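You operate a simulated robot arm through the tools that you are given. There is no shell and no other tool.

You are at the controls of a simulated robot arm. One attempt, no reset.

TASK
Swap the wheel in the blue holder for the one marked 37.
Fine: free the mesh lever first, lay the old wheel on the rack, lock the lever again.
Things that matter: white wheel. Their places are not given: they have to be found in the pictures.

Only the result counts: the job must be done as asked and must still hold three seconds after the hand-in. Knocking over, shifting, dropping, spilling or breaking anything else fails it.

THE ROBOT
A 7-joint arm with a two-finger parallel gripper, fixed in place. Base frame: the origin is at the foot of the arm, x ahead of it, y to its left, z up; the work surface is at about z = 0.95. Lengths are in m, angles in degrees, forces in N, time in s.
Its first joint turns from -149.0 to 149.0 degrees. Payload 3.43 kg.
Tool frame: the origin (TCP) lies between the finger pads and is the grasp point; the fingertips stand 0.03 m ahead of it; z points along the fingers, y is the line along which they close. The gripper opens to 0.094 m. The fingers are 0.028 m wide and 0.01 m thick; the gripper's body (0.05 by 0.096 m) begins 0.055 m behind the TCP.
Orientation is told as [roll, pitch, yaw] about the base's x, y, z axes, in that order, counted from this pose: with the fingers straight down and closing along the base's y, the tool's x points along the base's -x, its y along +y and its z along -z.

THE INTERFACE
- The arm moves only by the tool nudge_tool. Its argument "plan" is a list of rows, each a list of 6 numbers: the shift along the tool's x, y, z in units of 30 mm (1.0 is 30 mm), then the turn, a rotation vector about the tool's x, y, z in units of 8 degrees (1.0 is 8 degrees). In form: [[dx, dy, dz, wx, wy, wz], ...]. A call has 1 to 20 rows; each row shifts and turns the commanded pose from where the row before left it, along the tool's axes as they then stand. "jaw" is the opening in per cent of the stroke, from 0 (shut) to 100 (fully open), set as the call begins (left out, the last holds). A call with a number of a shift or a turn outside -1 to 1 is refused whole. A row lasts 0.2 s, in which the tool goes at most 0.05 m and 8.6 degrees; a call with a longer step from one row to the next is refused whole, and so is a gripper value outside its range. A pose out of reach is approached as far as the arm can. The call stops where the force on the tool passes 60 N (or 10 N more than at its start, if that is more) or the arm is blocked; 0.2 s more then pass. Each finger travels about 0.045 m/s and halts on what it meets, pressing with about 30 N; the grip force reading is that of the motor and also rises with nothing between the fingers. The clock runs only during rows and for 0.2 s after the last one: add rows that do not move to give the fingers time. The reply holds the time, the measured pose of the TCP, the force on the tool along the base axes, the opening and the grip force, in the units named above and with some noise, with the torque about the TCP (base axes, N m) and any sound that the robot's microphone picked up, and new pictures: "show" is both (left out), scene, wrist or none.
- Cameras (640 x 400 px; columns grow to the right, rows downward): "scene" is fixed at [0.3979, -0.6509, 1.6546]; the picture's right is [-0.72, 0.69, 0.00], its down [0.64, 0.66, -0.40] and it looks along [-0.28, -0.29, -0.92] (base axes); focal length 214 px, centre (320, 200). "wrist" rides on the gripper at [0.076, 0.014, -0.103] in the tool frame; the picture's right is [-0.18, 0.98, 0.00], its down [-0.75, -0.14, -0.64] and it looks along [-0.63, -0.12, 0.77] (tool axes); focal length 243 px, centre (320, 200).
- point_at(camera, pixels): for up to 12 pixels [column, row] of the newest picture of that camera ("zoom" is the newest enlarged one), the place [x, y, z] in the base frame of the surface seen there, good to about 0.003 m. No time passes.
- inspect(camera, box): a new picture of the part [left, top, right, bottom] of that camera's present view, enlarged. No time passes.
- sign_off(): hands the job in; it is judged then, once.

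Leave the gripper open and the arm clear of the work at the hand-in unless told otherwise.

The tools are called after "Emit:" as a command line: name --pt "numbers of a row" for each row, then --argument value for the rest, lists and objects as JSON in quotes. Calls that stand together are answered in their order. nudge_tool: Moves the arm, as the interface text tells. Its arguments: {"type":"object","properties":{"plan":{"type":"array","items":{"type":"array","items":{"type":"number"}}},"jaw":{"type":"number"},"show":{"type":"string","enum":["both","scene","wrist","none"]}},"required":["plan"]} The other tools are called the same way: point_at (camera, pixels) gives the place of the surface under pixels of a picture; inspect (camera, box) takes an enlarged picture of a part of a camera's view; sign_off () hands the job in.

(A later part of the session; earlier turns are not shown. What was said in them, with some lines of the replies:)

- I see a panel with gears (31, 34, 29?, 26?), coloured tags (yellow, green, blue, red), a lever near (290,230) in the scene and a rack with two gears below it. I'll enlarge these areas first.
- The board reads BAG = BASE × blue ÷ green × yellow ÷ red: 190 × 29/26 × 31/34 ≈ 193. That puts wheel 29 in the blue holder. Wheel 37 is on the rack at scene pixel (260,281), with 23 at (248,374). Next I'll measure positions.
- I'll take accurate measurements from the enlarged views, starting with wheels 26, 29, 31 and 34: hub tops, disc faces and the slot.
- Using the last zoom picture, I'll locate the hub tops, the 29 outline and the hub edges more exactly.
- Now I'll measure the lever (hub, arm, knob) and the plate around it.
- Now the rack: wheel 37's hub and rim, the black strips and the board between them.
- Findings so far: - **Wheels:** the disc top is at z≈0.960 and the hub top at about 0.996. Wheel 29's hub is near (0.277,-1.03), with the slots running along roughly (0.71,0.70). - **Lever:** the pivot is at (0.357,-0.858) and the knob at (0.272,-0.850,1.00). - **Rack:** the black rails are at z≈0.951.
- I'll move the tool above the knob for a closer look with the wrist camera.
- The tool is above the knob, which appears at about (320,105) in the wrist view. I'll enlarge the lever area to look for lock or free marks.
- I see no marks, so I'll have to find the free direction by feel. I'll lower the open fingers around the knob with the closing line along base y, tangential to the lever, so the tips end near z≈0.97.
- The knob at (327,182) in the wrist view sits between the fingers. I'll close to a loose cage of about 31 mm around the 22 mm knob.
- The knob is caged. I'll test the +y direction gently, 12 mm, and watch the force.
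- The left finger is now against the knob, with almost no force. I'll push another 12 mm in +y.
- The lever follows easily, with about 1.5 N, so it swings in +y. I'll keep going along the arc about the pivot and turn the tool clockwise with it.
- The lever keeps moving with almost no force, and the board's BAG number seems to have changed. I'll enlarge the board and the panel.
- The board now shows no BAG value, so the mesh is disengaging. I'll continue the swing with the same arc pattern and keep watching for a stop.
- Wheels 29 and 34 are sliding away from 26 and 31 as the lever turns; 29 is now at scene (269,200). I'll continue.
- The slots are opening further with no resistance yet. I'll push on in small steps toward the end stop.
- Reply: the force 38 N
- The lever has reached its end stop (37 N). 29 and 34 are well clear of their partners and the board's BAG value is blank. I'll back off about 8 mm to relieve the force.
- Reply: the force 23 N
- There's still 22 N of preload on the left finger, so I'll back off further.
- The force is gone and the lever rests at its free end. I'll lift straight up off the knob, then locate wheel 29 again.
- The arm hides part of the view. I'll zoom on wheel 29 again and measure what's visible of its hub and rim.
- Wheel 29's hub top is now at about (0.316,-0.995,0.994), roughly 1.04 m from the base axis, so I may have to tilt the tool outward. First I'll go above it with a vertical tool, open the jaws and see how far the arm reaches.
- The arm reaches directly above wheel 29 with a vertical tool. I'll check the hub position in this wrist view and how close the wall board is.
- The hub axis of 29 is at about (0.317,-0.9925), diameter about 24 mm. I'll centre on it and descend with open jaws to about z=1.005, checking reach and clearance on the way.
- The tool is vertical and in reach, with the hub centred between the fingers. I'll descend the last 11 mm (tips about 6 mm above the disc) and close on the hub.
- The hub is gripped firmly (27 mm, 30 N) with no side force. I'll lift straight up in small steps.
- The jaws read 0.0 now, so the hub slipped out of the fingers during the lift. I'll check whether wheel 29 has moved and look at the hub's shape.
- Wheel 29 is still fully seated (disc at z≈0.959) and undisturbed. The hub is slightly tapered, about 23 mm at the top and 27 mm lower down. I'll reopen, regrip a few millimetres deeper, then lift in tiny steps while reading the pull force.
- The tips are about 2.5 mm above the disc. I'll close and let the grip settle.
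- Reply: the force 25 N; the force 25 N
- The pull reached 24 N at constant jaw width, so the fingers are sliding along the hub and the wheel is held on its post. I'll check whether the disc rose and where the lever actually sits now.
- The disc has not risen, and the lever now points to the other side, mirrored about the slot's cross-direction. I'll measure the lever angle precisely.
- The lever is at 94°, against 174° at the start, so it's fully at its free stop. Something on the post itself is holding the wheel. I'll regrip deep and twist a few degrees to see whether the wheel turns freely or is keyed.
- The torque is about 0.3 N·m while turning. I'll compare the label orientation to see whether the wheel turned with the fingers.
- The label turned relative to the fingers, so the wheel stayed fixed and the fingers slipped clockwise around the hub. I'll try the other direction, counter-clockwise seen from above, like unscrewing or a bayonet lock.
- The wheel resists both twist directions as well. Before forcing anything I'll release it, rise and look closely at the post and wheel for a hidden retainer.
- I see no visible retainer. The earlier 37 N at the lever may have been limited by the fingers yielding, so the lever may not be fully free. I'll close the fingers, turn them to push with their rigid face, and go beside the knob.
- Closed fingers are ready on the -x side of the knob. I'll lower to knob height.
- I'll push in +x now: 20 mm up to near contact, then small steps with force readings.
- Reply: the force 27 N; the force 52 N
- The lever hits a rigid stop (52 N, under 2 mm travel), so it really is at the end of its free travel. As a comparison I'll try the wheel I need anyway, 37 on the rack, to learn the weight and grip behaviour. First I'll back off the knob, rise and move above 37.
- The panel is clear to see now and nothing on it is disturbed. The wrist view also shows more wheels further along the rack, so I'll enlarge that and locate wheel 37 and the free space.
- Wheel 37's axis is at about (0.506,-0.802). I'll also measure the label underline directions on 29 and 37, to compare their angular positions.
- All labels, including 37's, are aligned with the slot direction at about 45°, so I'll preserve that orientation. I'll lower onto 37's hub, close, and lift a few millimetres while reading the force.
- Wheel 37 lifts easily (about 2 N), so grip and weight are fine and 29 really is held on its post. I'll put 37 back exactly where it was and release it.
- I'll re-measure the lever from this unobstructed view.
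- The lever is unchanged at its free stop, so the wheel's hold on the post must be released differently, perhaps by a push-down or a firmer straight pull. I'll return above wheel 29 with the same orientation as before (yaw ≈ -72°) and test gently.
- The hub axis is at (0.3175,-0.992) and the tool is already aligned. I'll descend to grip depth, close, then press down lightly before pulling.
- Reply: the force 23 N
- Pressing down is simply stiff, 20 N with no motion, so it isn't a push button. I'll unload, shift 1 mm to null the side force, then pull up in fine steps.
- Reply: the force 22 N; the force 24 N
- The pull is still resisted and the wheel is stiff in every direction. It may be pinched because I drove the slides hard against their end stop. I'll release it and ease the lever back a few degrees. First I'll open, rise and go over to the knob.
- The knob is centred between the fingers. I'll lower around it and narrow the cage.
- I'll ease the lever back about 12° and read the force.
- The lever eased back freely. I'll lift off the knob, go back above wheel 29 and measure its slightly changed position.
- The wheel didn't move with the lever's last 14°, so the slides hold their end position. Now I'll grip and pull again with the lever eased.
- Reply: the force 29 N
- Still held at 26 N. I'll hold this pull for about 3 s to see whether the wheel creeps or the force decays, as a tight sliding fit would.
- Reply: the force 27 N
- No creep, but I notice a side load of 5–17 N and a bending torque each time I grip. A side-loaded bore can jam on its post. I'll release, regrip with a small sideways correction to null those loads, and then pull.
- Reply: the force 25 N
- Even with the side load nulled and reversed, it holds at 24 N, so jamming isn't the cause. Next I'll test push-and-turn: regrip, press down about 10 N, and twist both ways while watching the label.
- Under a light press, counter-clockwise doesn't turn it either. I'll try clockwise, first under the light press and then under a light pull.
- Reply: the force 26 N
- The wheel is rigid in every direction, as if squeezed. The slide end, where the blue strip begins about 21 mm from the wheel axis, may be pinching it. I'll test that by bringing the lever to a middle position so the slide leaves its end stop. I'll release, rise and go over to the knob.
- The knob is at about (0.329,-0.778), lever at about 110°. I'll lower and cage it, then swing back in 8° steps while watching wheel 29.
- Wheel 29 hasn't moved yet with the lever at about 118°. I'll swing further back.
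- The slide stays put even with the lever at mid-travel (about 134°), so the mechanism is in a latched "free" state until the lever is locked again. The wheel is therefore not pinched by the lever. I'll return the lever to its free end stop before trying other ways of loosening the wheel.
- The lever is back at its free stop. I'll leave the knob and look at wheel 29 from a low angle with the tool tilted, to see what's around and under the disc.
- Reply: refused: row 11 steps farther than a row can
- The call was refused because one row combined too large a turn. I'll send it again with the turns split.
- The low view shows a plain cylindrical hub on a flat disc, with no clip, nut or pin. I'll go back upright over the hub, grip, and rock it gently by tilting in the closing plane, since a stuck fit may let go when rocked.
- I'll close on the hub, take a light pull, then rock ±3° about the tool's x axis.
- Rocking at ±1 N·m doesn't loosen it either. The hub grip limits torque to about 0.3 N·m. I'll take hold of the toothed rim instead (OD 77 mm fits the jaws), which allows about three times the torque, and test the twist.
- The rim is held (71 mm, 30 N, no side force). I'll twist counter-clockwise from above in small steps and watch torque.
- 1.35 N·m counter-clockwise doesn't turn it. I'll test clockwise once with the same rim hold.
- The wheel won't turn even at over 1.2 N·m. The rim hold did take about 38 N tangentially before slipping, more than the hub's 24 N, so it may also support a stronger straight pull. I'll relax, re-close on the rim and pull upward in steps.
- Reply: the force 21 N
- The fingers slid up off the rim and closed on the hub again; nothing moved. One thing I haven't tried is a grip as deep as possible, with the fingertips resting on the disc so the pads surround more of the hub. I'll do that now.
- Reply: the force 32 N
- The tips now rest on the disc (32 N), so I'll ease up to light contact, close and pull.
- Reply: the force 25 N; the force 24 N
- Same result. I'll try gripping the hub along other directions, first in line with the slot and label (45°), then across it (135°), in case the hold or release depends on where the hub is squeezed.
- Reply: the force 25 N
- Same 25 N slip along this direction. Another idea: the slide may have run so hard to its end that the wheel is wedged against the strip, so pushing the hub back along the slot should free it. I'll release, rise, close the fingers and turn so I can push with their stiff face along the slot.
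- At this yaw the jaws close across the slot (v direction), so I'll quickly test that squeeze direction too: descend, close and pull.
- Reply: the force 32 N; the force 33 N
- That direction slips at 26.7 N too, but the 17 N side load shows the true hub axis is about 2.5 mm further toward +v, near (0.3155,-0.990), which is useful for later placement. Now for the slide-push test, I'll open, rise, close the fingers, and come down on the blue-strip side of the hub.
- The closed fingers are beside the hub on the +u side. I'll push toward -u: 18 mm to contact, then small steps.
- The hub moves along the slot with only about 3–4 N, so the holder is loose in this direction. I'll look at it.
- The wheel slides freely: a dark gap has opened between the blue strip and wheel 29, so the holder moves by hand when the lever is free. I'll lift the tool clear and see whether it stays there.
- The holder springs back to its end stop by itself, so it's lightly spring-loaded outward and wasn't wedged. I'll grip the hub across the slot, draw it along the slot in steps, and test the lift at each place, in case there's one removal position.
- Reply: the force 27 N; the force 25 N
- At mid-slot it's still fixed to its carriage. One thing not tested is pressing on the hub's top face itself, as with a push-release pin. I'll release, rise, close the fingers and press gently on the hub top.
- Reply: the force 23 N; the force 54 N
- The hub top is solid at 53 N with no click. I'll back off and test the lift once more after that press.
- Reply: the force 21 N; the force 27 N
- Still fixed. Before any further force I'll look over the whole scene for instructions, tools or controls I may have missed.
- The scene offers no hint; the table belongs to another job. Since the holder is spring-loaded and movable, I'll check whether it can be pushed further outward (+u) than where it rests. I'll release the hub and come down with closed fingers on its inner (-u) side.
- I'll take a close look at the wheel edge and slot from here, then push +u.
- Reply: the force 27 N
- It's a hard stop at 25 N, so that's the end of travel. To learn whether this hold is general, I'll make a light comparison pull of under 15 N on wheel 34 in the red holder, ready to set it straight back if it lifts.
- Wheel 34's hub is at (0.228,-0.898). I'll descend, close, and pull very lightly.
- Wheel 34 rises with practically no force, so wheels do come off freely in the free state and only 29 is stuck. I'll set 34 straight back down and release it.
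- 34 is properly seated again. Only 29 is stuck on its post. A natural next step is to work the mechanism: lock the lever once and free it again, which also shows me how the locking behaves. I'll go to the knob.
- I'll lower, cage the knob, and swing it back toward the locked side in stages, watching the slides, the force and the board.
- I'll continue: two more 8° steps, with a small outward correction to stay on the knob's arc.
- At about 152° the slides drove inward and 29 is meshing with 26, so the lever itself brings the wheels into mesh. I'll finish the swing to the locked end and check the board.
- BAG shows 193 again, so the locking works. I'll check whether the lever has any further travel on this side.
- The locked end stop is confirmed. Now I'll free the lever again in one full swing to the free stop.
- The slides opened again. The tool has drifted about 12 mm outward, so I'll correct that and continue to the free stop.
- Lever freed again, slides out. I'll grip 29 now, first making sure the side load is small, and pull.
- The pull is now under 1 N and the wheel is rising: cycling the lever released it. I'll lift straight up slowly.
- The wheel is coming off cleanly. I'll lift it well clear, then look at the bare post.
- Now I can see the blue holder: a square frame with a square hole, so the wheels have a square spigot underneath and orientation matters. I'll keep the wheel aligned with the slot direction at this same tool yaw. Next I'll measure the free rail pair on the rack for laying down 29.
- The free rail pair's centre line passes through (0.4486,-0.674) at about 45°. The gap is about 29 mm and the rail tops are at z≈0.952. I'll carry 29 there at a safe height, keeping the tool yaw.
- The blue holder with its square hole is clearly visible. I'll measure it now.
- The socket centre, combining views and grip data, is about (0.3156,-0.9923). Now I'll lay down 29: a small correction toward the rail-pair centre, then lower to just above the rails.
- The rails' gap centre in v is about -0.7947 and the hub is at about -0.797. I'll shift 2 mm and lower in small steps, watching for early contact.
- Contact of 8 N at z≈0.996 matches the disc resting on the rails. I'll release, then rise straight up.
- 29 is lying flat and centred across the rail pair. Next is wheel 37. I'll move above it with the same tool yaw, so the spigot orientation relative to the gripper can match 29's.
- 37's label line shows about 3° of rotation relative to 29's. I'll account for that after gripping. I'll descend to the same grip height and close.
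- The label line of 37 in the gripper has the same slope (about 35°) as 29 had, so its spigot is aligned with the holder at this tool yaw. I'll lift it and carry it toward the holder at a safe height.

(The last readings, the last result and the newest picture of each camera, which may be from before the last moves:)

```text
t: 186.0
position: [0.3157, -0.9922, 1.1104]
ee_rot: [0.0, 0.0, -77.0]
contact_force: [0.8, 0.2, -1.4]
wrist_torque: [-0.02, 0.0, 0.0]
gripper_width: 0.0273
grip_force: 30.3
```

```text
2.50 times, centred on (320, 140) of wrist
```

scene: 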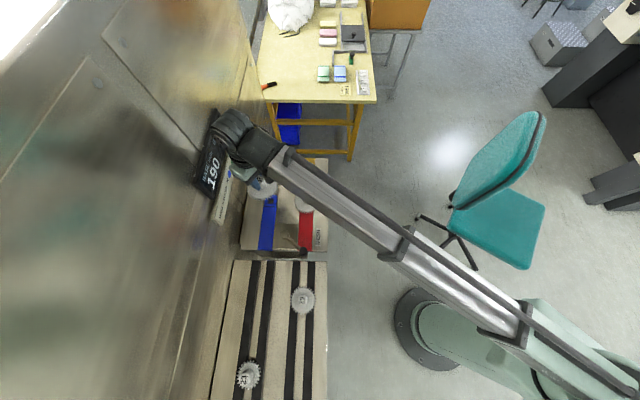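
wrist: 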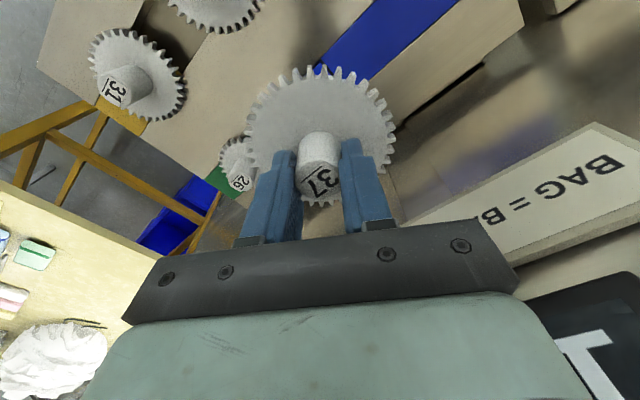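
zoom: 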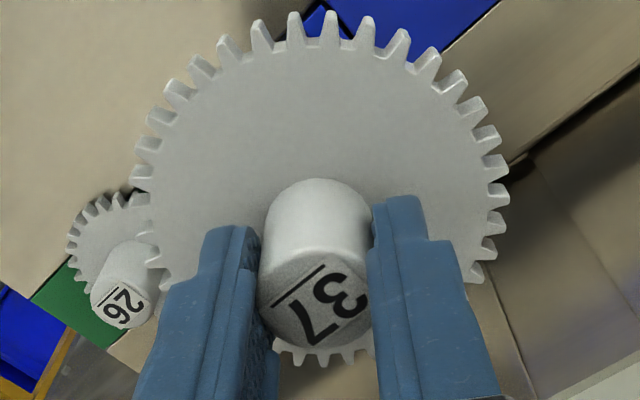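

Wheel 37 is over the holder and still well gripped. I'll fine-correct by 1 mm and lower to just above the holder.

Emit:
nudge_tool --pt "-0.03 0 0.8 0 0 0" --pt "0 0 0.9 0 0 0" --pt "0 0 0.7 0 0 0" --pt "0 0 0.3 0 0 0" --pt "0 0 0 0 0 0" --jaw 0

Emit:
inspect --camera "scene" --box '[245, 180, 305, 220]'

```text
t: 187.2
position: [0.3162, -0.9919, 1.0308]
ee_rot: [0.0, -0.1, -76.9]
contact_force: [0.3, -0.4, -1.2]
wrist_torque: [-0.01, 0.01, 0.01]
gripper_width: 0.0267
grip_force: 29.6
```

scene: 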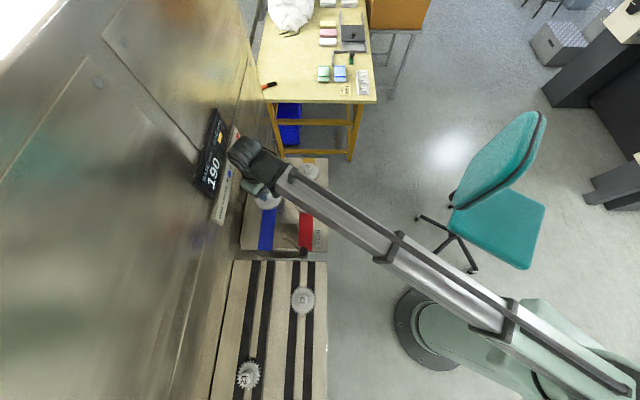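
wrist: 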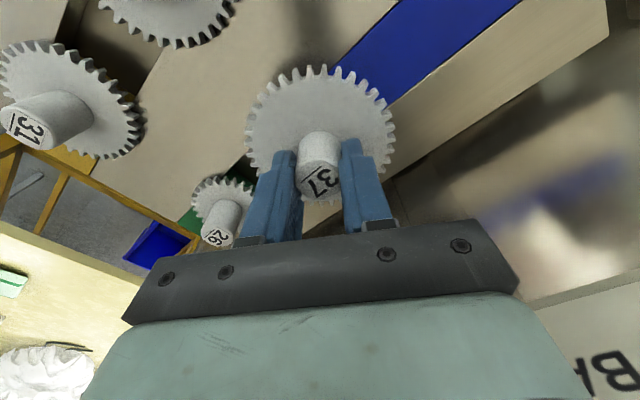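

```text
10.00 times, centred on (275, 200) of scene
```

zoom: 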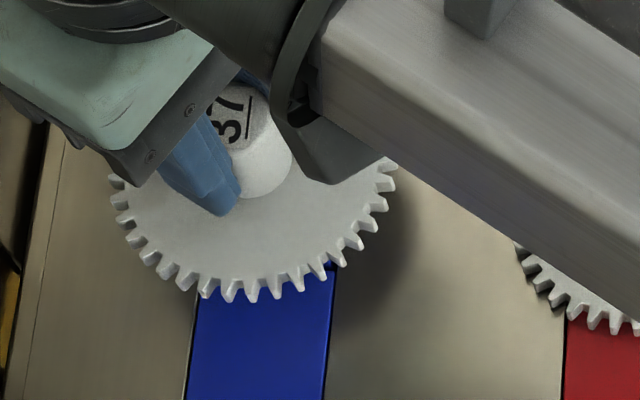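

Now I'll lower in small steps with force readings.

Emit:
nudge_tool --pt "0 0 0.2 0 0 0" --pt "0 0 0.2 0 0 0" --pt "0 0 0 0 0 0" --jaw 0 --show "none"

Emit:
nudge_tool --pt "0 0 0.15 0 0 0" --pt "0 0 0 0 0 0" --show "none"

Emit:
nudge_tool --pt "0 0 0.1 0 0 0" --pt "0 0 0 0 0 0" --show "none"

```text
t: 188.0
position: [0.3171, -0.9938, 1.0175]
ee_rot: [0.0, -0.1, -76.9]
contact_force: [0.4, -0.3, -1.3]
wrist_torque: [0.02, 0.0, -0.01]
gripper_width: 0.0266
grip_force: 30.2
```

```text
t: 188.6
position: [0.3172, -0.9946, 1.014]
ee_rot: [0.0, -0.1, -76.8]
contact_force: [-0.7, -0.7, -0.7]
wrist_torque: [0.0, 0.02, 0.02]
gripper_width: 0.0268
grip_force: 30.7
```

```text
t: 189.2
position: [0.3153, -0.9958, 1.0101]
ee_rot: [0.0, 0.0, -77.0]
contact_force: [0.0, -0.3, -1.2]
wrist_torque: [0.01, -0.01, 0.05]
gripper_width: 0.0267
grip_force: 30.1
```

Emit:
nudge_tool --pt "0 0 0.1 0 0 0" --pt "0 0 0 0 0 0" --jaw 0 --show "none"

Emit:
nudge_tool --pt "0 0 0.07 0 0 0" --pt "0 0 0 0 0 0" --show "none"

Emit:
nudge_tool --pt "0 0 0.07 0 0 0" --pt "0 0 0 0 0 0" --show "wrist"

```text
t: 189.8
position: [0.316, -0.9946, 1.008]
ee_rot: [0.0, 0.0, -76.9]
contact_force: [0.8, 0.2, 0.0]
wrist_torque: [-0.04, 0.0, -0.01]
gripper_width: 0.0267
grip_force: 29.7
```

```text
t: 190.4
position: [0.3163, -0.995, 1.0048]
ee_rot: [0.0, 0.0, -76.9]
contact_force: [-0.4, -0.6, -0.4]
wrist_torque: [0.02, 0.01, -0.03]
gripper_width: 0.0265
grip_force: 30.1
```

```text
t: 191.0
position: [0.316, -0.9938, 1.0018]
ee_rot: [0.0, 0.0, -76.8]
contact_force: [0.6, -0.6, -1.2]
wrist_torque: [0.0, 0.01, -0.01]
gripper_width: 0.0267
grip_force: 30.2
```

wrist: 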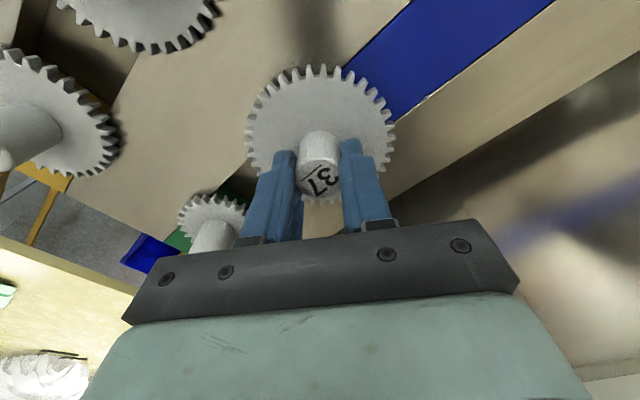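

No contact yet at z≈1.002, so the spigot seems to be entering the hole. I'll continue.

Emit:
nudge_tool --pt "0 0 0.07 0 0 0" --pt "0 0 0 0 0 0" --jaw 0 --show "none"

Emit:
nudge_tool --pt "0 0 0.07 0 0 0" --pt "0 0 0 0 0 0" --show "none"

Emit:
nudge_tool --pt "0 0 0.05 0 0 0" --pt "0 0 0 0 0 0" --show "wrist"

```text
t: 191.6
position: [0.3158, -0.9934, 1.0006]
ee_rot: [0.1, -0.1, -76.9]
contact_force: [-0.3, 0.6, -0.5]
wrist_torque: [-0.03, 0.05, -0.03]
gripper_width: 0.0268
grip_force: 30.1
```

```text
t: 192.2
position: [0.3164, -0.9937, 1.0003]
ee_rot: [0.1, -0.1, -76.8]
contact_force: [-0.3, -2.9, 17.9]
wrist_torque: [-0.1, -0.08, -0.06]
gripper_width: 0.0267
grip_force: 30.3
```

```text
t: 192.8
position: [0.3156, -0.9934, 0.9996]
ee_rot: [0.0, -0.2, -76.9]
contact_force: [0.7, -6.1, 39.1]
wrist_torque: [-0.13, -0.09, -0.06]
gripper_width: 0.0268
grip_force: 30.2
```

wrist: 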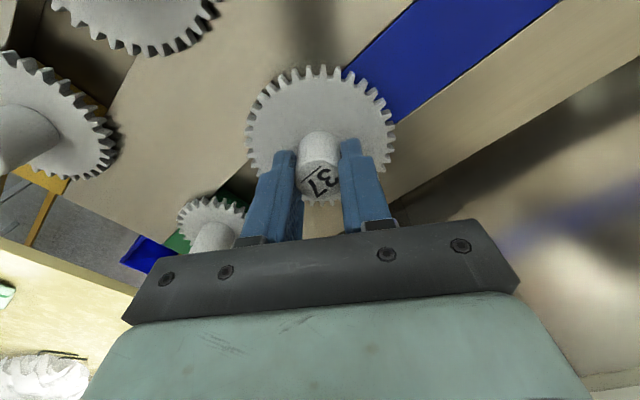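

There's firm contact at z≈1.000. I'll relax the push and measure the disc height to see whether it's fully seated (29 seated showed 0.9595–0.960).

Emit:
nudge_tool --pt "0 0 -0.12 0 0 0" --pt "0 0 0 0 0 0" --jaw 0 --show "wrist"

Emit:
inspect --camera "wrist" --box '[230, 50, 410, 210]'

Emit:
point_at --camera "zoom" --pixels '[[120, 160], [200, 100], [320, 60], [440, 100], [520, 170], [330, 120], [320, 320], [100, 90], [560, 300]]'

Emit:
inspect --camera "scene" --box '[245, 180, 305, 220]'

Emit:
point_at --camera "zoom" --pixels '[[160, 250], [240, 280], [330, 240], [370, 190], [240, 230], [130, 200]]'

```text
t: 193.4
position: [0.3142, -0.9939, 1.0002]
ee_rot: [-0.1, 0.0, -76.9]
contact_force: [-1.0, -7.6, 21.6]
wrist_torque: [-0.24, -0.26, -0.04]
gripper_width: 0.0265
grip_force: 29.9
```

wrist: 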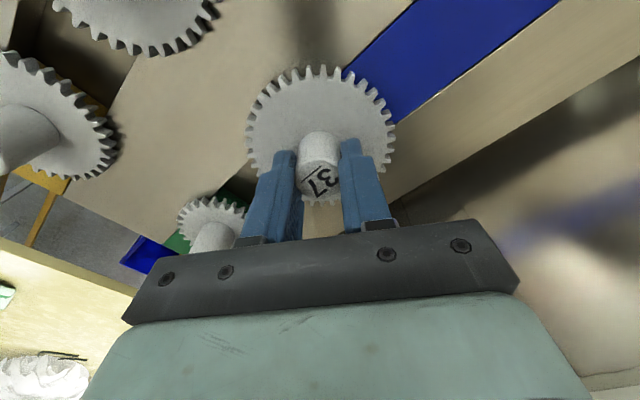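

```text
2.50 times, centred on (320, 130) of wrist
```

zoom: 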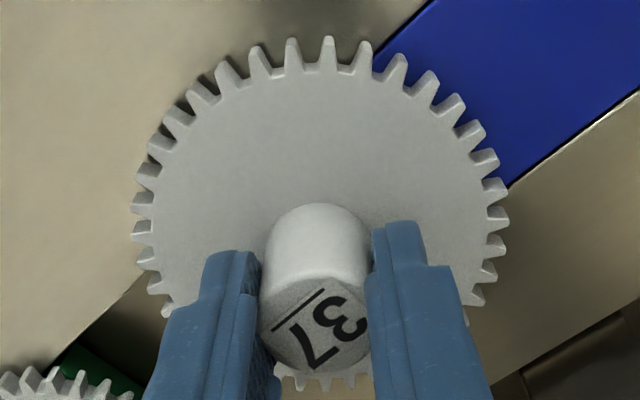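

```text
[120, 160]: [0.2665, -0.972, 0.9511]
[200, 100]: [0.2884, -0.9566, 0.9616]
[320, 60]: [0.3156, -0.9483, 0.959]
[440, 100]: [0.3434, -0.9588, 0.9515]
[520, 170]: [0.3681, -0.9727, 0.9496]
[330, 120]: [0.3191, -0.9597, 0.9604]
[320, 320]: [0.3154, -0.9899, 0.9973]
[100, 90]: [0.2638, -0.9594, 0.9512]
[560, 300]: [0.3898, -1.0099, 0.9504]
```

```text
10.00 times, centred on (275, 200) of scene
```

zoom: 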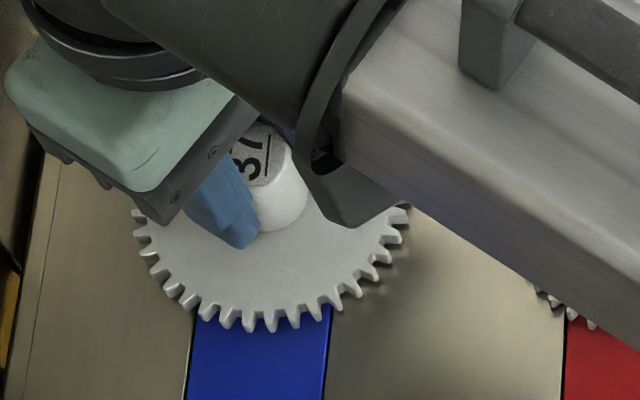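

```text
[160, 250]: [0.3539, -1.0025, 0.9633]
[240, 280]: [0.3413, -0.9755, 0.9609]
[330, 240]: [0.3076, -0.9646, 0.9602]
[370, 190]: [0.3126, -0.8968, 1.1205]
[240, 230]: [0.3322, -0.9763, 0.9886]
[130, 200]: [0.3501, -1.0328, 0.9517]
```

The disc top reads about 0.960, which fits a seated wheel. There's still 21 N of push, so I'll relax fully and take more hub-top readings.

Emit:
nudge_tool --pt "0 0 -0.1 0 0 0" --pt "0 0 0 0 0 0" --jaw 0 --show "wrist"

Emit:
inspect --camera "wrist" --box '[230, 50, 410, 210]'

Emit:
point_at --camera "zoom" --pixels '[[300, 300], [330, 340], [290, 330], [345, 300], [320, 280], [250, 80], [330, 90], [400, 120], [200, 150], [180, 190], [450, 170], [340, 150]]'

```text
t: 194.0
position: [0.3151, -0.9934, 0.9987]
ee_rot: [0.0, 0.1, -76.9]
contact_force: [-4.2, -5.2, -15.7]
wrist_torque: [-0.24, 0.18, -0.06]
gripper_width: 0.0269
grip_force: 29.5
```

wrist: 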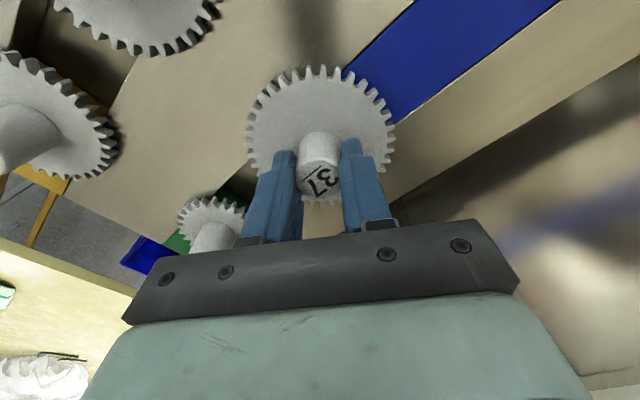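

```text
2.50 times, centred on (320, 130) of wrist
```

zoom: 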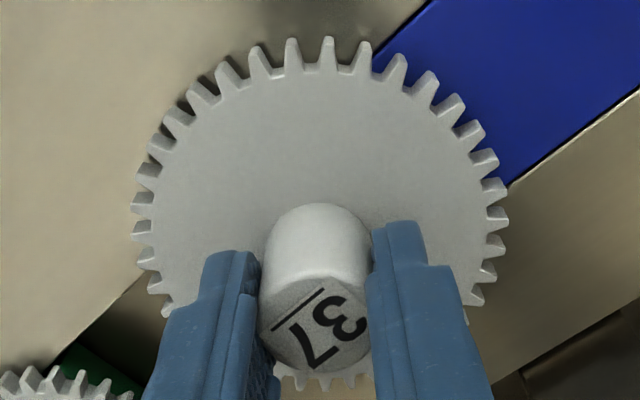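

```text
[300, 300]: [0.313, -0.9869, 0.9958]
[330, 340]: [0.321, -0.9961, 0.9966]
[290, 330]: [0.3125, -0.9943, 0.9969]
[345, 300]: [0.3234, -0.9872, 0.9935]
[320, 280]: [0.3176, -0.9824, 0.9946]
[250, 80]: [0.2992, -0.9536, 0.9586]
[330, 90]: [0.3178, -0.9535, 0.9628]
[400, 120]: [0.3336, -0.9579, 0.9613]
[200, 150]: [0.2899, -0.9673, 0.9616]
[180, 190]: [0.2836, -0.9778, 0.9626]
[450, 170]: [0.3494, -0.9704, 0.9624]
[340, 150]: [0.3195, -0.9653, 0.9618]
```

Pulling up now gives -15.7 N, so the wheel is held in the holder, but the disc reads 1–2 mm higher than 29 did. I'll unload the tool to zero force and compare again.

Emit:
nudge_tool --pt "0 0 0.07 0 0 0" --pt "0 0 0 0 0 0" --jaw 0 --show "wrist"

Emit:
inspect --camera "wrist" --box '[230, 50, 410, 210]'

Emit:
point_at --camera "zoom" --pixels '[[300, 100], [350, 100], [400, 140], [250, 120], [210, 150], [180, 200], [450, 180], [470, 220], [330, 180], [110, 120], [560, 220], [100, 250]]'

```text
t: 194.6
position: [0.3151, -0.9941, 1.0005]
ee_rot: [0.0, 0.1, -76.9]
contact_force: [-3.5, 0.5, -13.4]
wrist_torque: [0.11, 0.24, -0.05]
gripper_width: 0.027
grip_force: 30.4
```

wrist: 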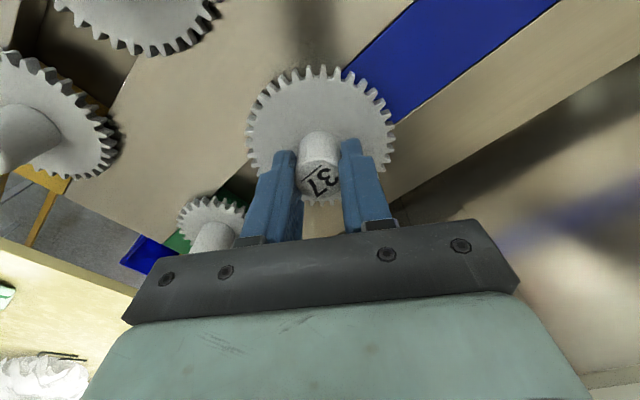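

```text
2.50 times, centred on (320, 130) of wrist
```

zoom: 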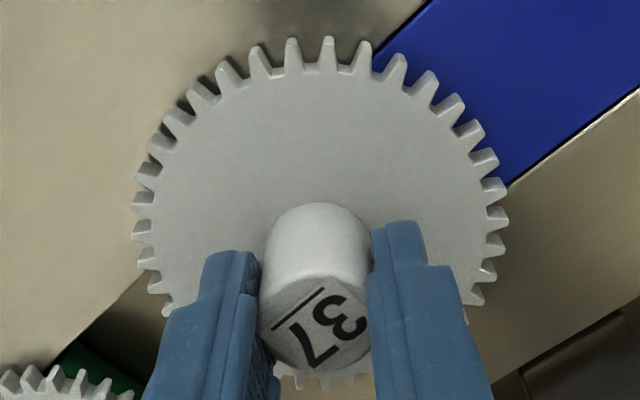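

```text
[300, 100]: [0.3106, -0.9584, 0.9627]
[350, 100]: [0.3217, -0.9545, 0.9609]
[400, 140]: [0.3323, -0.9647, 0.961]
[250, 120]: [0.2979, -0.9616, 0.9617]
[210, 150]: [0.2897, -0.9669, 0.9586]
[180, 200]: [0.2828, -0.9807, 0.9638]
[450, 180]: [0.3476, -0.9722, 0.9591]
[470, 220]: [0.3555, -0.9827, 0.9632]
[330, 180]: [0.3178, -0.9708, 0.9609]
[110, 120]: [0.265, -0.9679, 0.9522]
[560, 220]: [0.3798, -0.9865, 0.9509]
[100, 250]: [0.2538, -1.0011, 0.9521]
```

The disc is now about 9.6 mm above the panel, within measuring error of 29's seated height, and level. I'll open the fingers, rise and inspect the seating from above.

Emit:
nudge_tool --pt "0 0 0 0 0 0" --pt "0 0 0 0 0 0" --pt "0 0 0 0 0 0" --pt "0 0 -0.5 0 0 0" --pt "0 0 -0.8 0 0 0" --pt "0 0 -0.8 0 0 0" --pt "0 0 -0.5 0 0 0" --pt "0 0 0 0 0 0" --jaw 60

Emit:
inspect --camera "wrist" --box '[220, 20, 420, 180]'

Emit:
point_at --camera "zoom" --pixels '[[200, 160], [260, 120], [320, 110], [380, 130], [430, 190], [420, 250], [210, 230], [240, 290], [310, 250], [120, 120], [480, 300], [330, 60]]'

```text
t: 196.4
position: [0.3145, -0.9941, 1.0795]
ee_rot: [0.0, 0.1, -76.9]
contact_force: [0.2, -0.1, 0.2]
wrist_torque: [0.01, 0.0, 0.01]
gripper_width: 0.0566
grip_force: 0.0
```

scene: 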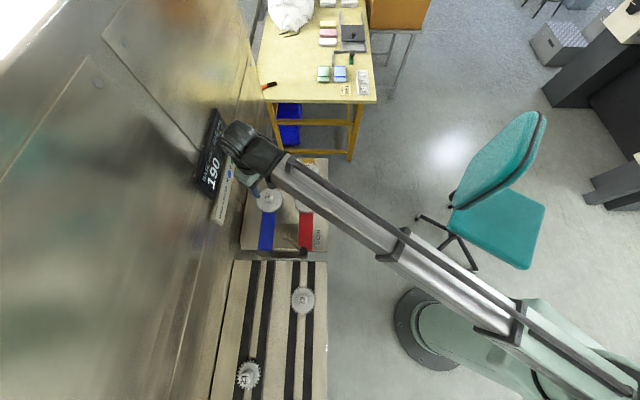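
wrist: 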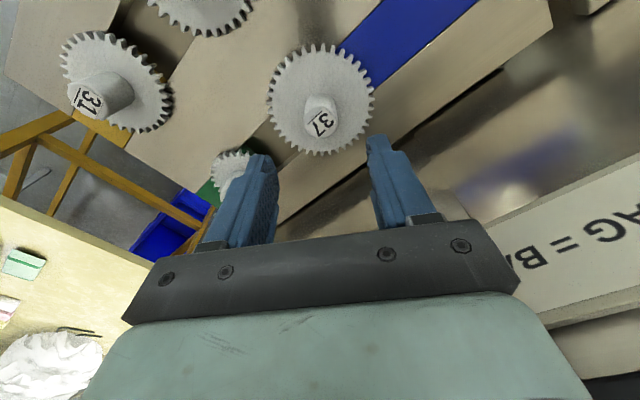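

```text
2.50 times, centred on (320, 100) of wrist
```

zoom: 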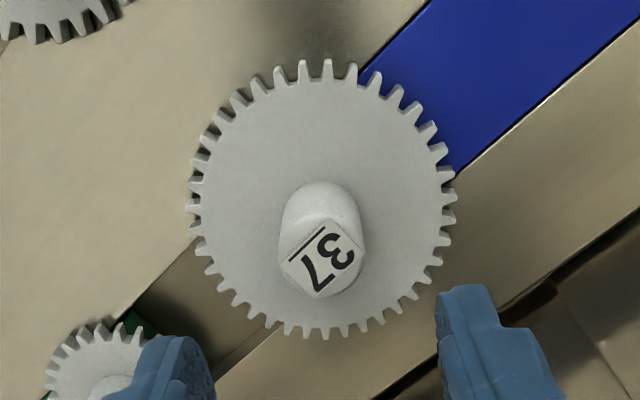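

```text
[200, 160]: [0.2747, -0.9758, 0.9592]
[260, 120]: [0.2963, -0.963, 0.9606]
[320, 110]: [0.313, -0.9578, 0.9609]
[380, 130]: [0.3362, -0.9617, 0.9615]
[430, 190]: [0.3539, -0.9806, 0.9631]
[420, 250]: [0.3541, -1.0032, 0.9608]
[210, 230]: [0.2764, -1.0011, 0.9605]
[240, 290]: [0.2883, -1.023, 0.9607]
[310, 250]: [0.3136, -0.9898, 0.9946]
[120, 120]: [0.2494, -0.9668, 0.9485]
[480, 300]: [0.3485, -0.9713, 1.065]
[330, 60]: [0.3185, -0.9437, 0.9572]
```

37 sits level and centred with its disc at about 0.961, label aligned with the slot. To confirm full seating I'll press lightly on the hub top with closed fingers. 29 made contact there at TCP z≈1.0235.

Emit:
nudge_tool --pt "0 0 0 0 0 0" --pt "0 0 0 0 0 0" --pt "0 0 0 0 0 0" --pt "0 0 0 0 0 0" --pt "0 0 0.8 0 0 0" --pt "0 0 0.8 0 0 0" --pt "0 0 0 0 0 0" --jaw 0 --show "none"

Emit:
nudge_tool --pt "0 0 0.15 0 0 0" --pt "0 0 0 0 0 0" --jaw 0 --show "none"

Emit:
nudge_tool --pt "0 0 0.1 0 0 0" --pt "0 0 0 0 0 0" --jaw 0 --show "none"

```text
t: 198.0
position: [0.3161, -0.9924, 1.0309]
ee_rot: [0.0, 0.0, -77.0]
contact_force: [-0.9, 0.3, -1.5]
wrist_torque: [0.0, -0.01, 0.02]
gripper_width: 0.0003
grip_force: 30.0
```

```text
t: 198.6
position: [0.3156, -0.9935, 1.0269]
ee_rot: [0.0, -0.1, -76.9]
contact_force: [0.0, 1.2, -0.6]
wrist_torque: [-0.01, 0.04, 0.02]
gripper_width: 0.0
grip_force: 30.6
```

```text
t: 199.2
position: [0.3153, -0.9923, 1.0243]
ee_rot: [0.0, -0.1, -76.8]
contact_force: [-0.5, 0.1, 17.3]
wrist_torque: [0.03, 0.0, 0.01]
gripper_width: 0.0001
grip_force: 30.0
```

Contact at 1.0243 with 17 N is the same height as 29, so 37 is fully seated. Now to lock the lever: I'll rise and go to the knob.

Emit:
nudge_tool --pt "0 0 -0.8 0 0 0" --pt "0 0 -0.7 0 0 0" --pt "0.866 0.355 0 0 0 0" --pt "0.866 0.355 0 0 0 0" --pt "0.866 0.355 0 0 0 0" --pt "0.866 0.355 0 0 0 0" --pt "0.866 0.355 0 0 0 0" --pt "0.866 0.355 0 0 0 0" --pt "0.866 0.355 0 0 0 0" --pt "0.866 0.355 0 0 0 0" --pt "0 0 0 0 0 0" --jaw 55

Emit:
inspect --camera "scene" --box '[245, 150, 335, 240]'

```text
t: 201.6
position: [0.3513, -0.7706, 1.0689]
ee_rot: [0.0, 0.0, -76.8]
contact_force: [-0.5, -0.2, -0.2]
wrist_torque: [0.0, 0.0, 0.01]
gripper_width: 0.0515
grip_force: 0.1
```

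scene: 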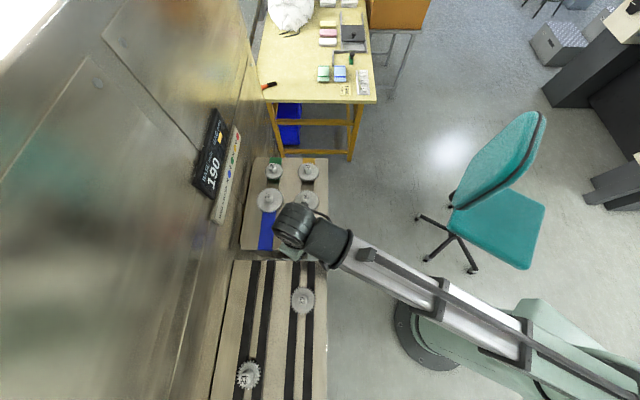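
wrist: 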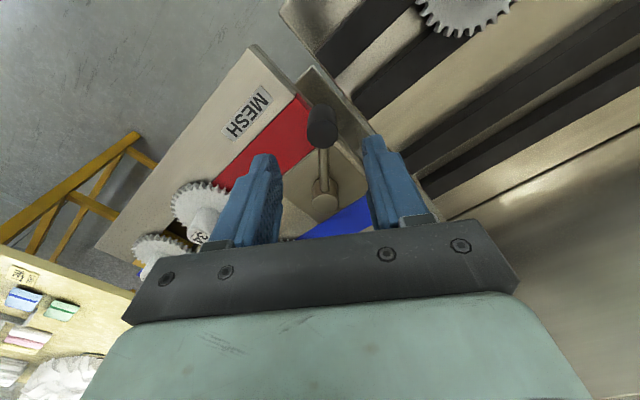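

```text
4.44 times, centred on (290, 195) of scene
```

zoom: 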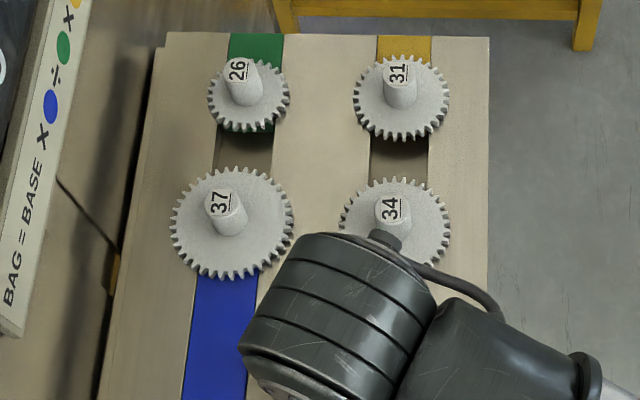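

37 is in the blue holder, aligned and clear of 26. I'll lower, cage the knob and swing the lever toward lock in stages.

Emit:
nudge_tool --pt "0 0 0.8 0 0 0" --pt "0 0 0.8 0 0 0" --pt "0 0 0.7 0 0 0" --pt "0 0 0 0 0 0" --jaw 55 --show "none"

Emit:
nudge_tool --pt "0 0 0 0 0 0" --pt "0 0 0 0 0 0" --pt "0 -0.13 0 0 0 0" --pt "-0.03 -0.4 0 0 0 -1" --pt "0.02 -0.4 0 0 0 -1" --pt "0.02 -0.4 0 0 0 -1" --pt "0.02 -0.4 0 0 0 -1" --pt "0 0 0 0 0 0" --jaw 34 --show "wrist"

Emit:
inspect --camera "scene" --box '[245, 150, 335, 240]'

```text
t: 202.6
position: [0.3527, -0.7714, 0.9968]
ee_rot: [0.0, 0.0, -76.8]
contact_force: [0.8, 0.4, -0.5]
wrist_torque: [-0.03, -0.01, 0.03]
gripper_width: 0.0517
grip_force: 0.0
```

```text
t: 204.4
position: [0.3032, -0.7932, 0.9996]
ee_rot: [0.0, 0.0, -44.7]
contact_force: [0.6, 0.0, 0.1]
wrist_torque: [0.02, 0.0, -0.01]
gripper_width: 0.0319
grip_force: 0.4
```

wrist: 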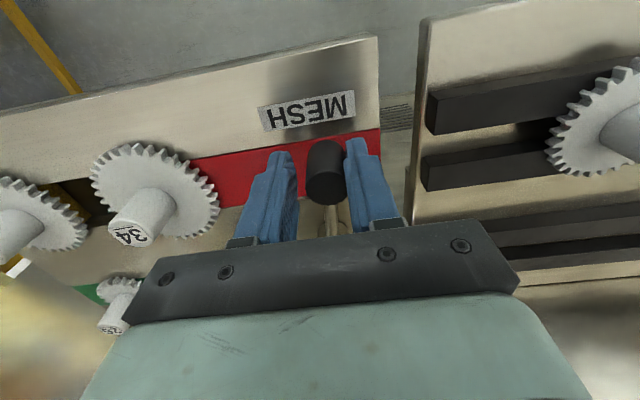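

```text
4.44 times, centred on (290, 195) of scene
```

zoom: 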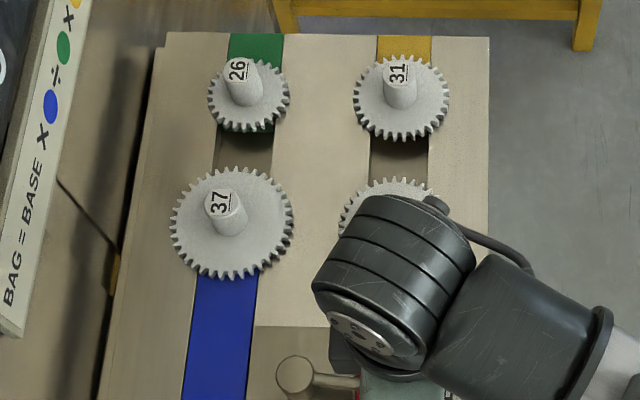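

The lever is at about 131°. I'll continue toward lock.

Emit:
nudge_tool --pt "0.07 -0.4 0 0 0 -1" --pt "0.02 -0.4 0 0 0 -1" --pt "0 0 0 0 0 0" --jaw 34 --show "wrist"

Emit:
inspect --camera "scene" --box '[245, 150, 335, 240]'

Emit:
nudge_tool --pt "0.02 -0.4 0 0 0 -1" --pt "0 0 0 0 0 0" --pt "0 0 0 0 0 0" --jaw 34 --show "wrist"

Emit:
inspect --camera "scene" --box '[185, 95, 335, 240]'

```text
t: 205.2
position: [0.2852, -0.8088, 0.9986]
ee_rot: [0.0, 0.0, -28.8]
contact_force: [-0.6, 0.5, -0.1]
wrist_torque: [0.01, 0.01, 0.01]
gripper_width: 0.032
grip_force: 0.3
```

wrist: 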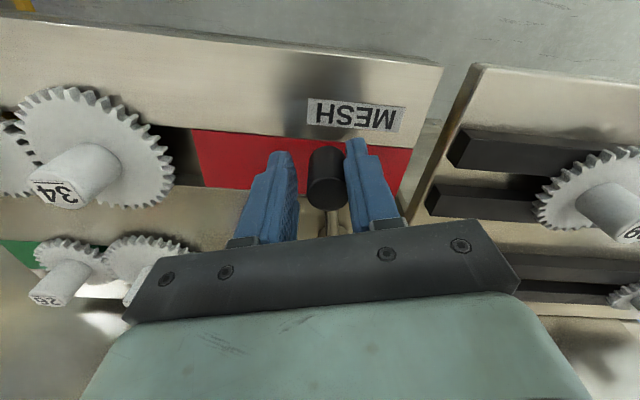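

```text
4.44 times, centred on (290, 195) of scene
```

zoom: 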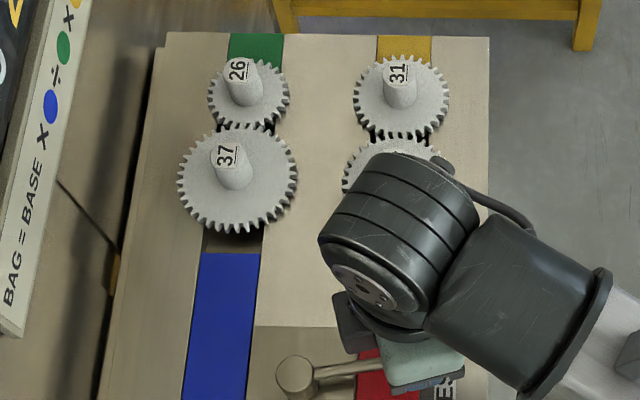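

```text
t: 206.0
position: [0.2789, -0.8201, 0.9996]
ee_rot: [0.0, 0.0, -20.9]
contact_force: [1.1, 0.4, -0.7]
wrist_torque: [0.01, 0.0, 0.01]
gripper_width: 0.0323
grip_force: 0.1
```

wrist: 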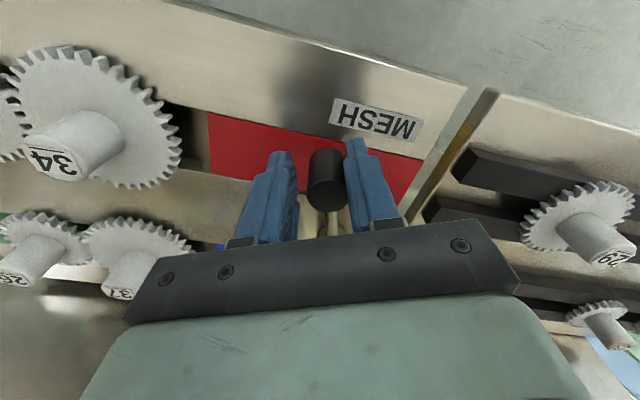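

```text
2.76 times, centred on (260, 168) of scene
```

zoom: 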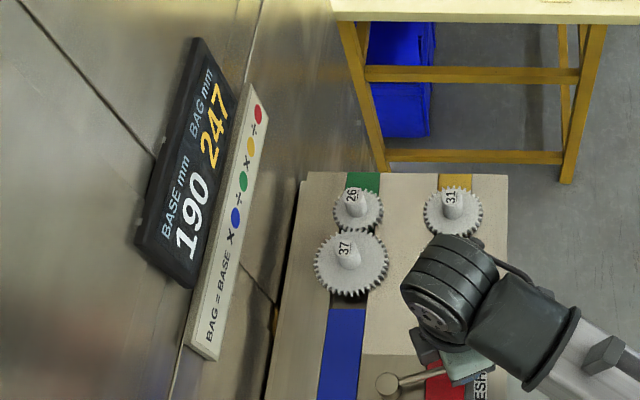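

BAG now reads 247 (190 × 37/26 × 31/34 ≈ 246.5), so 37 is in mesh. I'll finish the swing to the locked end stop.

Emit:
nudge_tool --pt "-0.02 -0.4 0 0 0 -1" --pt "-0.02 -0.4 0 0 0 -1" --pt "0 0 0 0 0 0" --jaw 34 --show "none"

Emit:
nudge_tool --pt "-0.02 -0.2 0 0 0 -0.5" --pt "0 0 0 0 0 0" --jaw 34 --show "none"

Emit:
nudge_tool --pt "-0.02 -0.15 0 0 0 -0.3" --pt "0 0 0 0 0 0" --jaw 34 --show "wrist"

```text
t: 206.8
position: [0.275, -0.8411, 0.9977]
ee_rot: [0.0, 0.0, -4.8]
contact_force: [-0.4, -0.4, 0.3]
wrist_torque: [0.01, -0.01, -0.01]
gripper_width: 0.0322
grip_force: 0.2
```

```text
t: 207.4
position: [0.2733, -0.8473, 1.0002]
ee_rot: [0.1, 0.0, -0.8]
contact_force: [0.3, -0.3, -0.2]
wrist_torque: [0.01, 0.01, 0.01]
gripper_width: 0.0323
grip_force: 0.2
```

```text
t: 208.0
position: [0.2735, -0.852, 1.0003]
ee_rot: [0.0, 0.1, 1.5]
contact_force: [-0.3, 1.7, 0.2]
wrist_torque: [0.02, 0.01, 0.02]
gripper_width: 0.0327
grip_force: 0.3
```

wrist: 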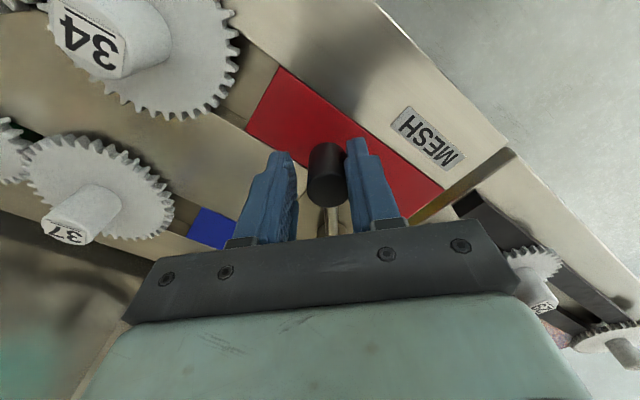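

Emit:
nudge_tool --pt "0 -0.15 0 0 0 -0.2" --pt "0 0 0 0 0 0" --jaw 34 --show "none"

Emit:
nudge_tool --pt "0 -0.1 0 0 0 0" --pt "0 0 0 0 0 0" --jaw 34 --show "wrist"

```text
t: 208.6
position: [0.276, -0.8558, 1.0002]
ee_rot: [0.1, -0.1, 3.0]
contact_force: [1.6, 12.9, -1.4]
wrist_torque: [-0.03, 0.08, -0.01]
gripper_width: 0.039
grip_force: 6.6
```

```text
t: 209.2
position: [0.2752, -0.8605, 0.9989]
ee_rot: [0.1, 0.0, 3.1]
contact_force: [2.9, 21.6, -8.9]
wrist_torque: [-0.13, -0.1, 0.04]
gripper_width: 0.0442
grip_force: 10.5
```

wrist: 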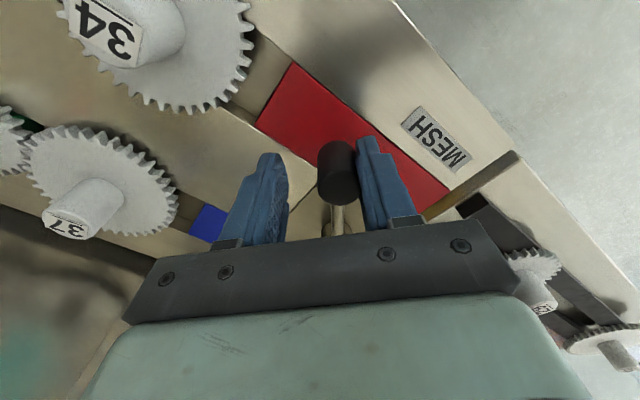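

The lever is firmly at its locked stop. I'll back off to centre the cage around the knob without touching it, open wider and lift straight up.

Emit:
nudge_tool --pt "0 0.2 0 0 0 0" --pt "0 0.13 0 0 0 0" --pt "0 0 0 0 0 0" --jaw 45 --show "wrist"

```text
t: 210.0
position: [0.2736, -0.8501, 1.0003]
ee_rot: [0.0, 0.0, 3.0]
contact_force: [-1.0, 0.4, 0.6]
wrist_torque: [-0.03, 0.04, 0.03]
gripper_width: 0.0424
grip_force: 0.1
```

wrist: 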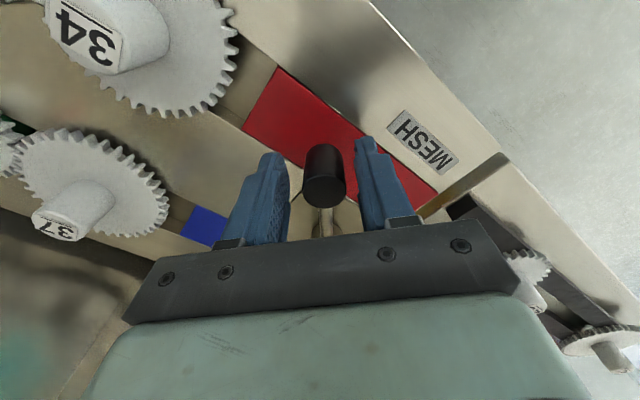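

The knob is centred and untouched. I'll lift straight up, open the gripper fully and move toward the arm's base side, clear of the work.

Emit:
nudge_tool --pt "0 0 -0.8 0 0 0" --pt "0 0 -0.9 0 0 0" --pt "0 0 -0.9 0 0 0" --pt "0 0 -0.9 0 0 0" --pt "0 0 -0.9 0 0 0" --pt "0 0 -0.9 0 0 0" --pt "0 0 -0.9 0 0 0" --pt "0.5 0.7 -0.3 0 0 0" --pt "0.5 0.7 0 0 0 0" --pt "0.5 0.7 0 0 0 0" --pt "0.5 0.7 0 0 0 0" --pt "0 0 0 0 0 0" --jaw 100

Emit:
inspect --camera "scene" --box '[185, 95, 335, 260]'

Emit:
inspect --camera "scene" --box '[205, 250, 335, 400]'

```text
t: 212.6
position: [0.2117, -0.7742, 1.183]
ee_rot: [-0.7, 0.0, 3.1]
contact_force: [0.9, 0.1, 0.1]
wrist_torque: [0.0, 0.0, -0.03]
gripper_width: 0.094
grip_force: 0.0
out of reach, approached as far as the arm can: row 10, 11
```

scene: 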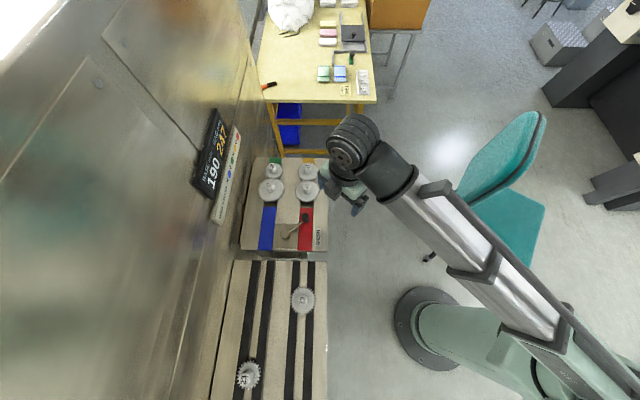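
wrist: 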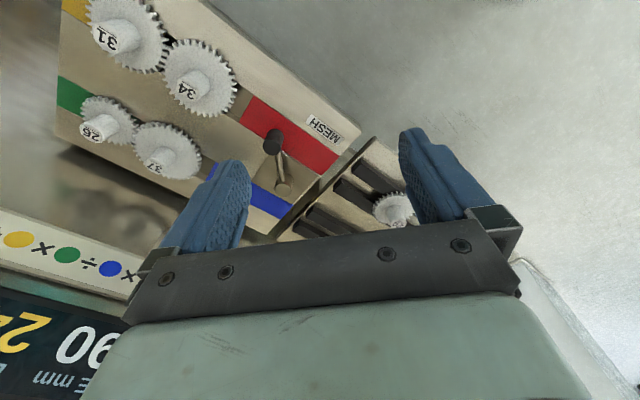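

```text
2.42 times, centred on (260, 178) of scene
```

zoom: 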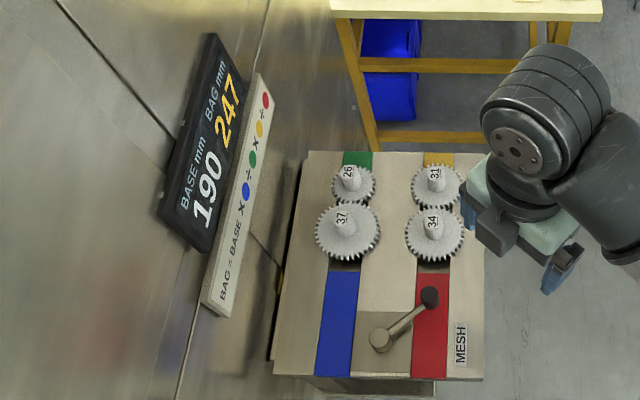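

```text
2.67 times, centred on (270, 325) of scene
```

zoom: 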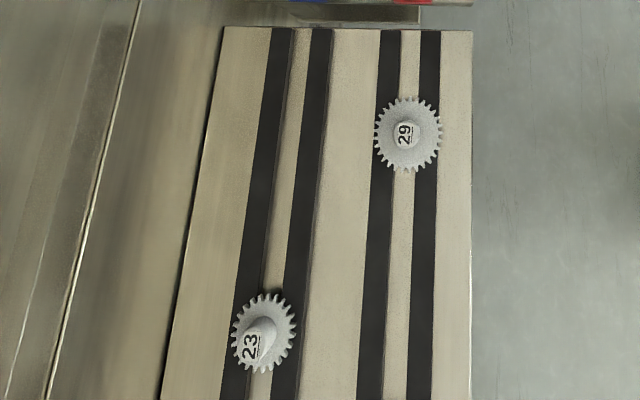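

The board shows BAG 247, the lever is back at its locked position, 37 meshes with 26, 34 with 31, and 29 lies on the rack. I'll raise the arm further and verify the lever and the wheel heights.

Emit:
nudge_tool --pt "0 0 -0.8 0 0 0" --pt "0 0 -0.8 0 0 0" --pt "0 0 0 0 0 0" --pt "0 0 0 0 0 0" --jaw 100 --show "scene"

Emit:
inspect --camera "scene" --box '[240, 155, 330, 255]'

Emit:
point_at --camera "scene" --pixels '[[285, 235], [305, 217], [270, 184], [265, 195], [277, 195], [304, 183], [302, 300], [308, 305], [248, 379]]'

```text
t: 213.6
position: [0.2131, -0.7881, 1.2022]
ee_rot: [-1.3, -0.2, 3.1]
contact_force: [0.3, -0.9, -0.3]
wrist_torque: [-0.04, 0.0, -0.02]
gripper_width: 0.094
grip_force: 0.1
out of reach, approached as far as the arm can: row 1, 2
```

scene: 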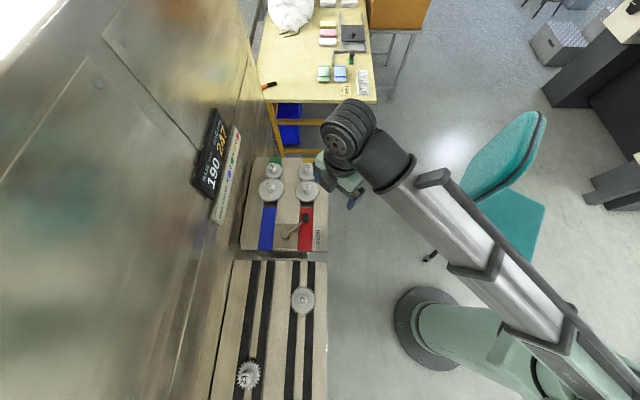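

```text
4.00 times, centred on (285, 205) of scene
```

zoom: 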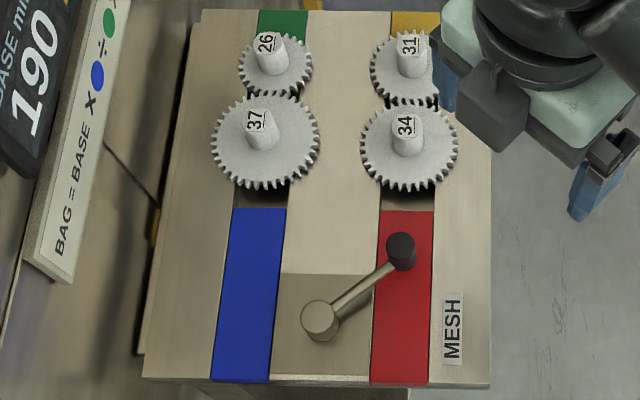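

```text
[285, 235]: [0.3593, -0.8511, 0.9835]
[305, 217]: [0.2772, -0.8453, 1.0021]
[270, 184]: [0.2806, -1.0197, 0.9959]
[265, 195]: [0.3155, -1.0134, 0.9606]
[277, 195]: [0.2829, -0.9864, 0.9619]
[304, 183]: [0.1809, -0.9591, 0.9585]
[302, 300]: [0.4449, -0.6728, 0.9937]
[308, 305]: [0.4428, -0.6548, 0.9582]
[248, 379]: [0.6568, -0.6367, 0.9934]
```

Final check:
- **Lever:** locked, at the same angle as at the start.
- **Wheel 37:** seated level in the blue holder and in mesh, with BAG at 247.
- **Wheel 29:** lying flat on the rack rails.
- **Other wheels:** 26, 31 and 34 are in their holders and 23 is on the rack, as before.
- **Gripper:** open and clear of the work.

I'm handing the job in.

Emit:
sign_off

```text
The job is handed in.
```

Wheel 37 is now in the blue holder, the old wheel 29 is lying flat on the rack, and the mesh lever is locked again. The job is handed in; I haven't seen the verdict.

- **Mesh:** the board's BAG reading went from 193 to 247, which matches 190 × 37/26 × 31/34.
- **Wheel 29:** it stayed stuck in its holder after the first time I freed the lever. Locking the lever and freeing it again released it. Before that I pulled on it, twisted it and pressed on it with up to about 53 N, and saw no damage.
- **Wheel 34:** while working out why 29 was stuck, I lifted wheel 34 in the red holder a couple of millimetres as a comparison. I set it straight back, and it is seated and meshing.
- **Everything else:** wheels 26, 31 and 23 look unmoved in the final pictures. The gripper is open and the arm is clear of the work.
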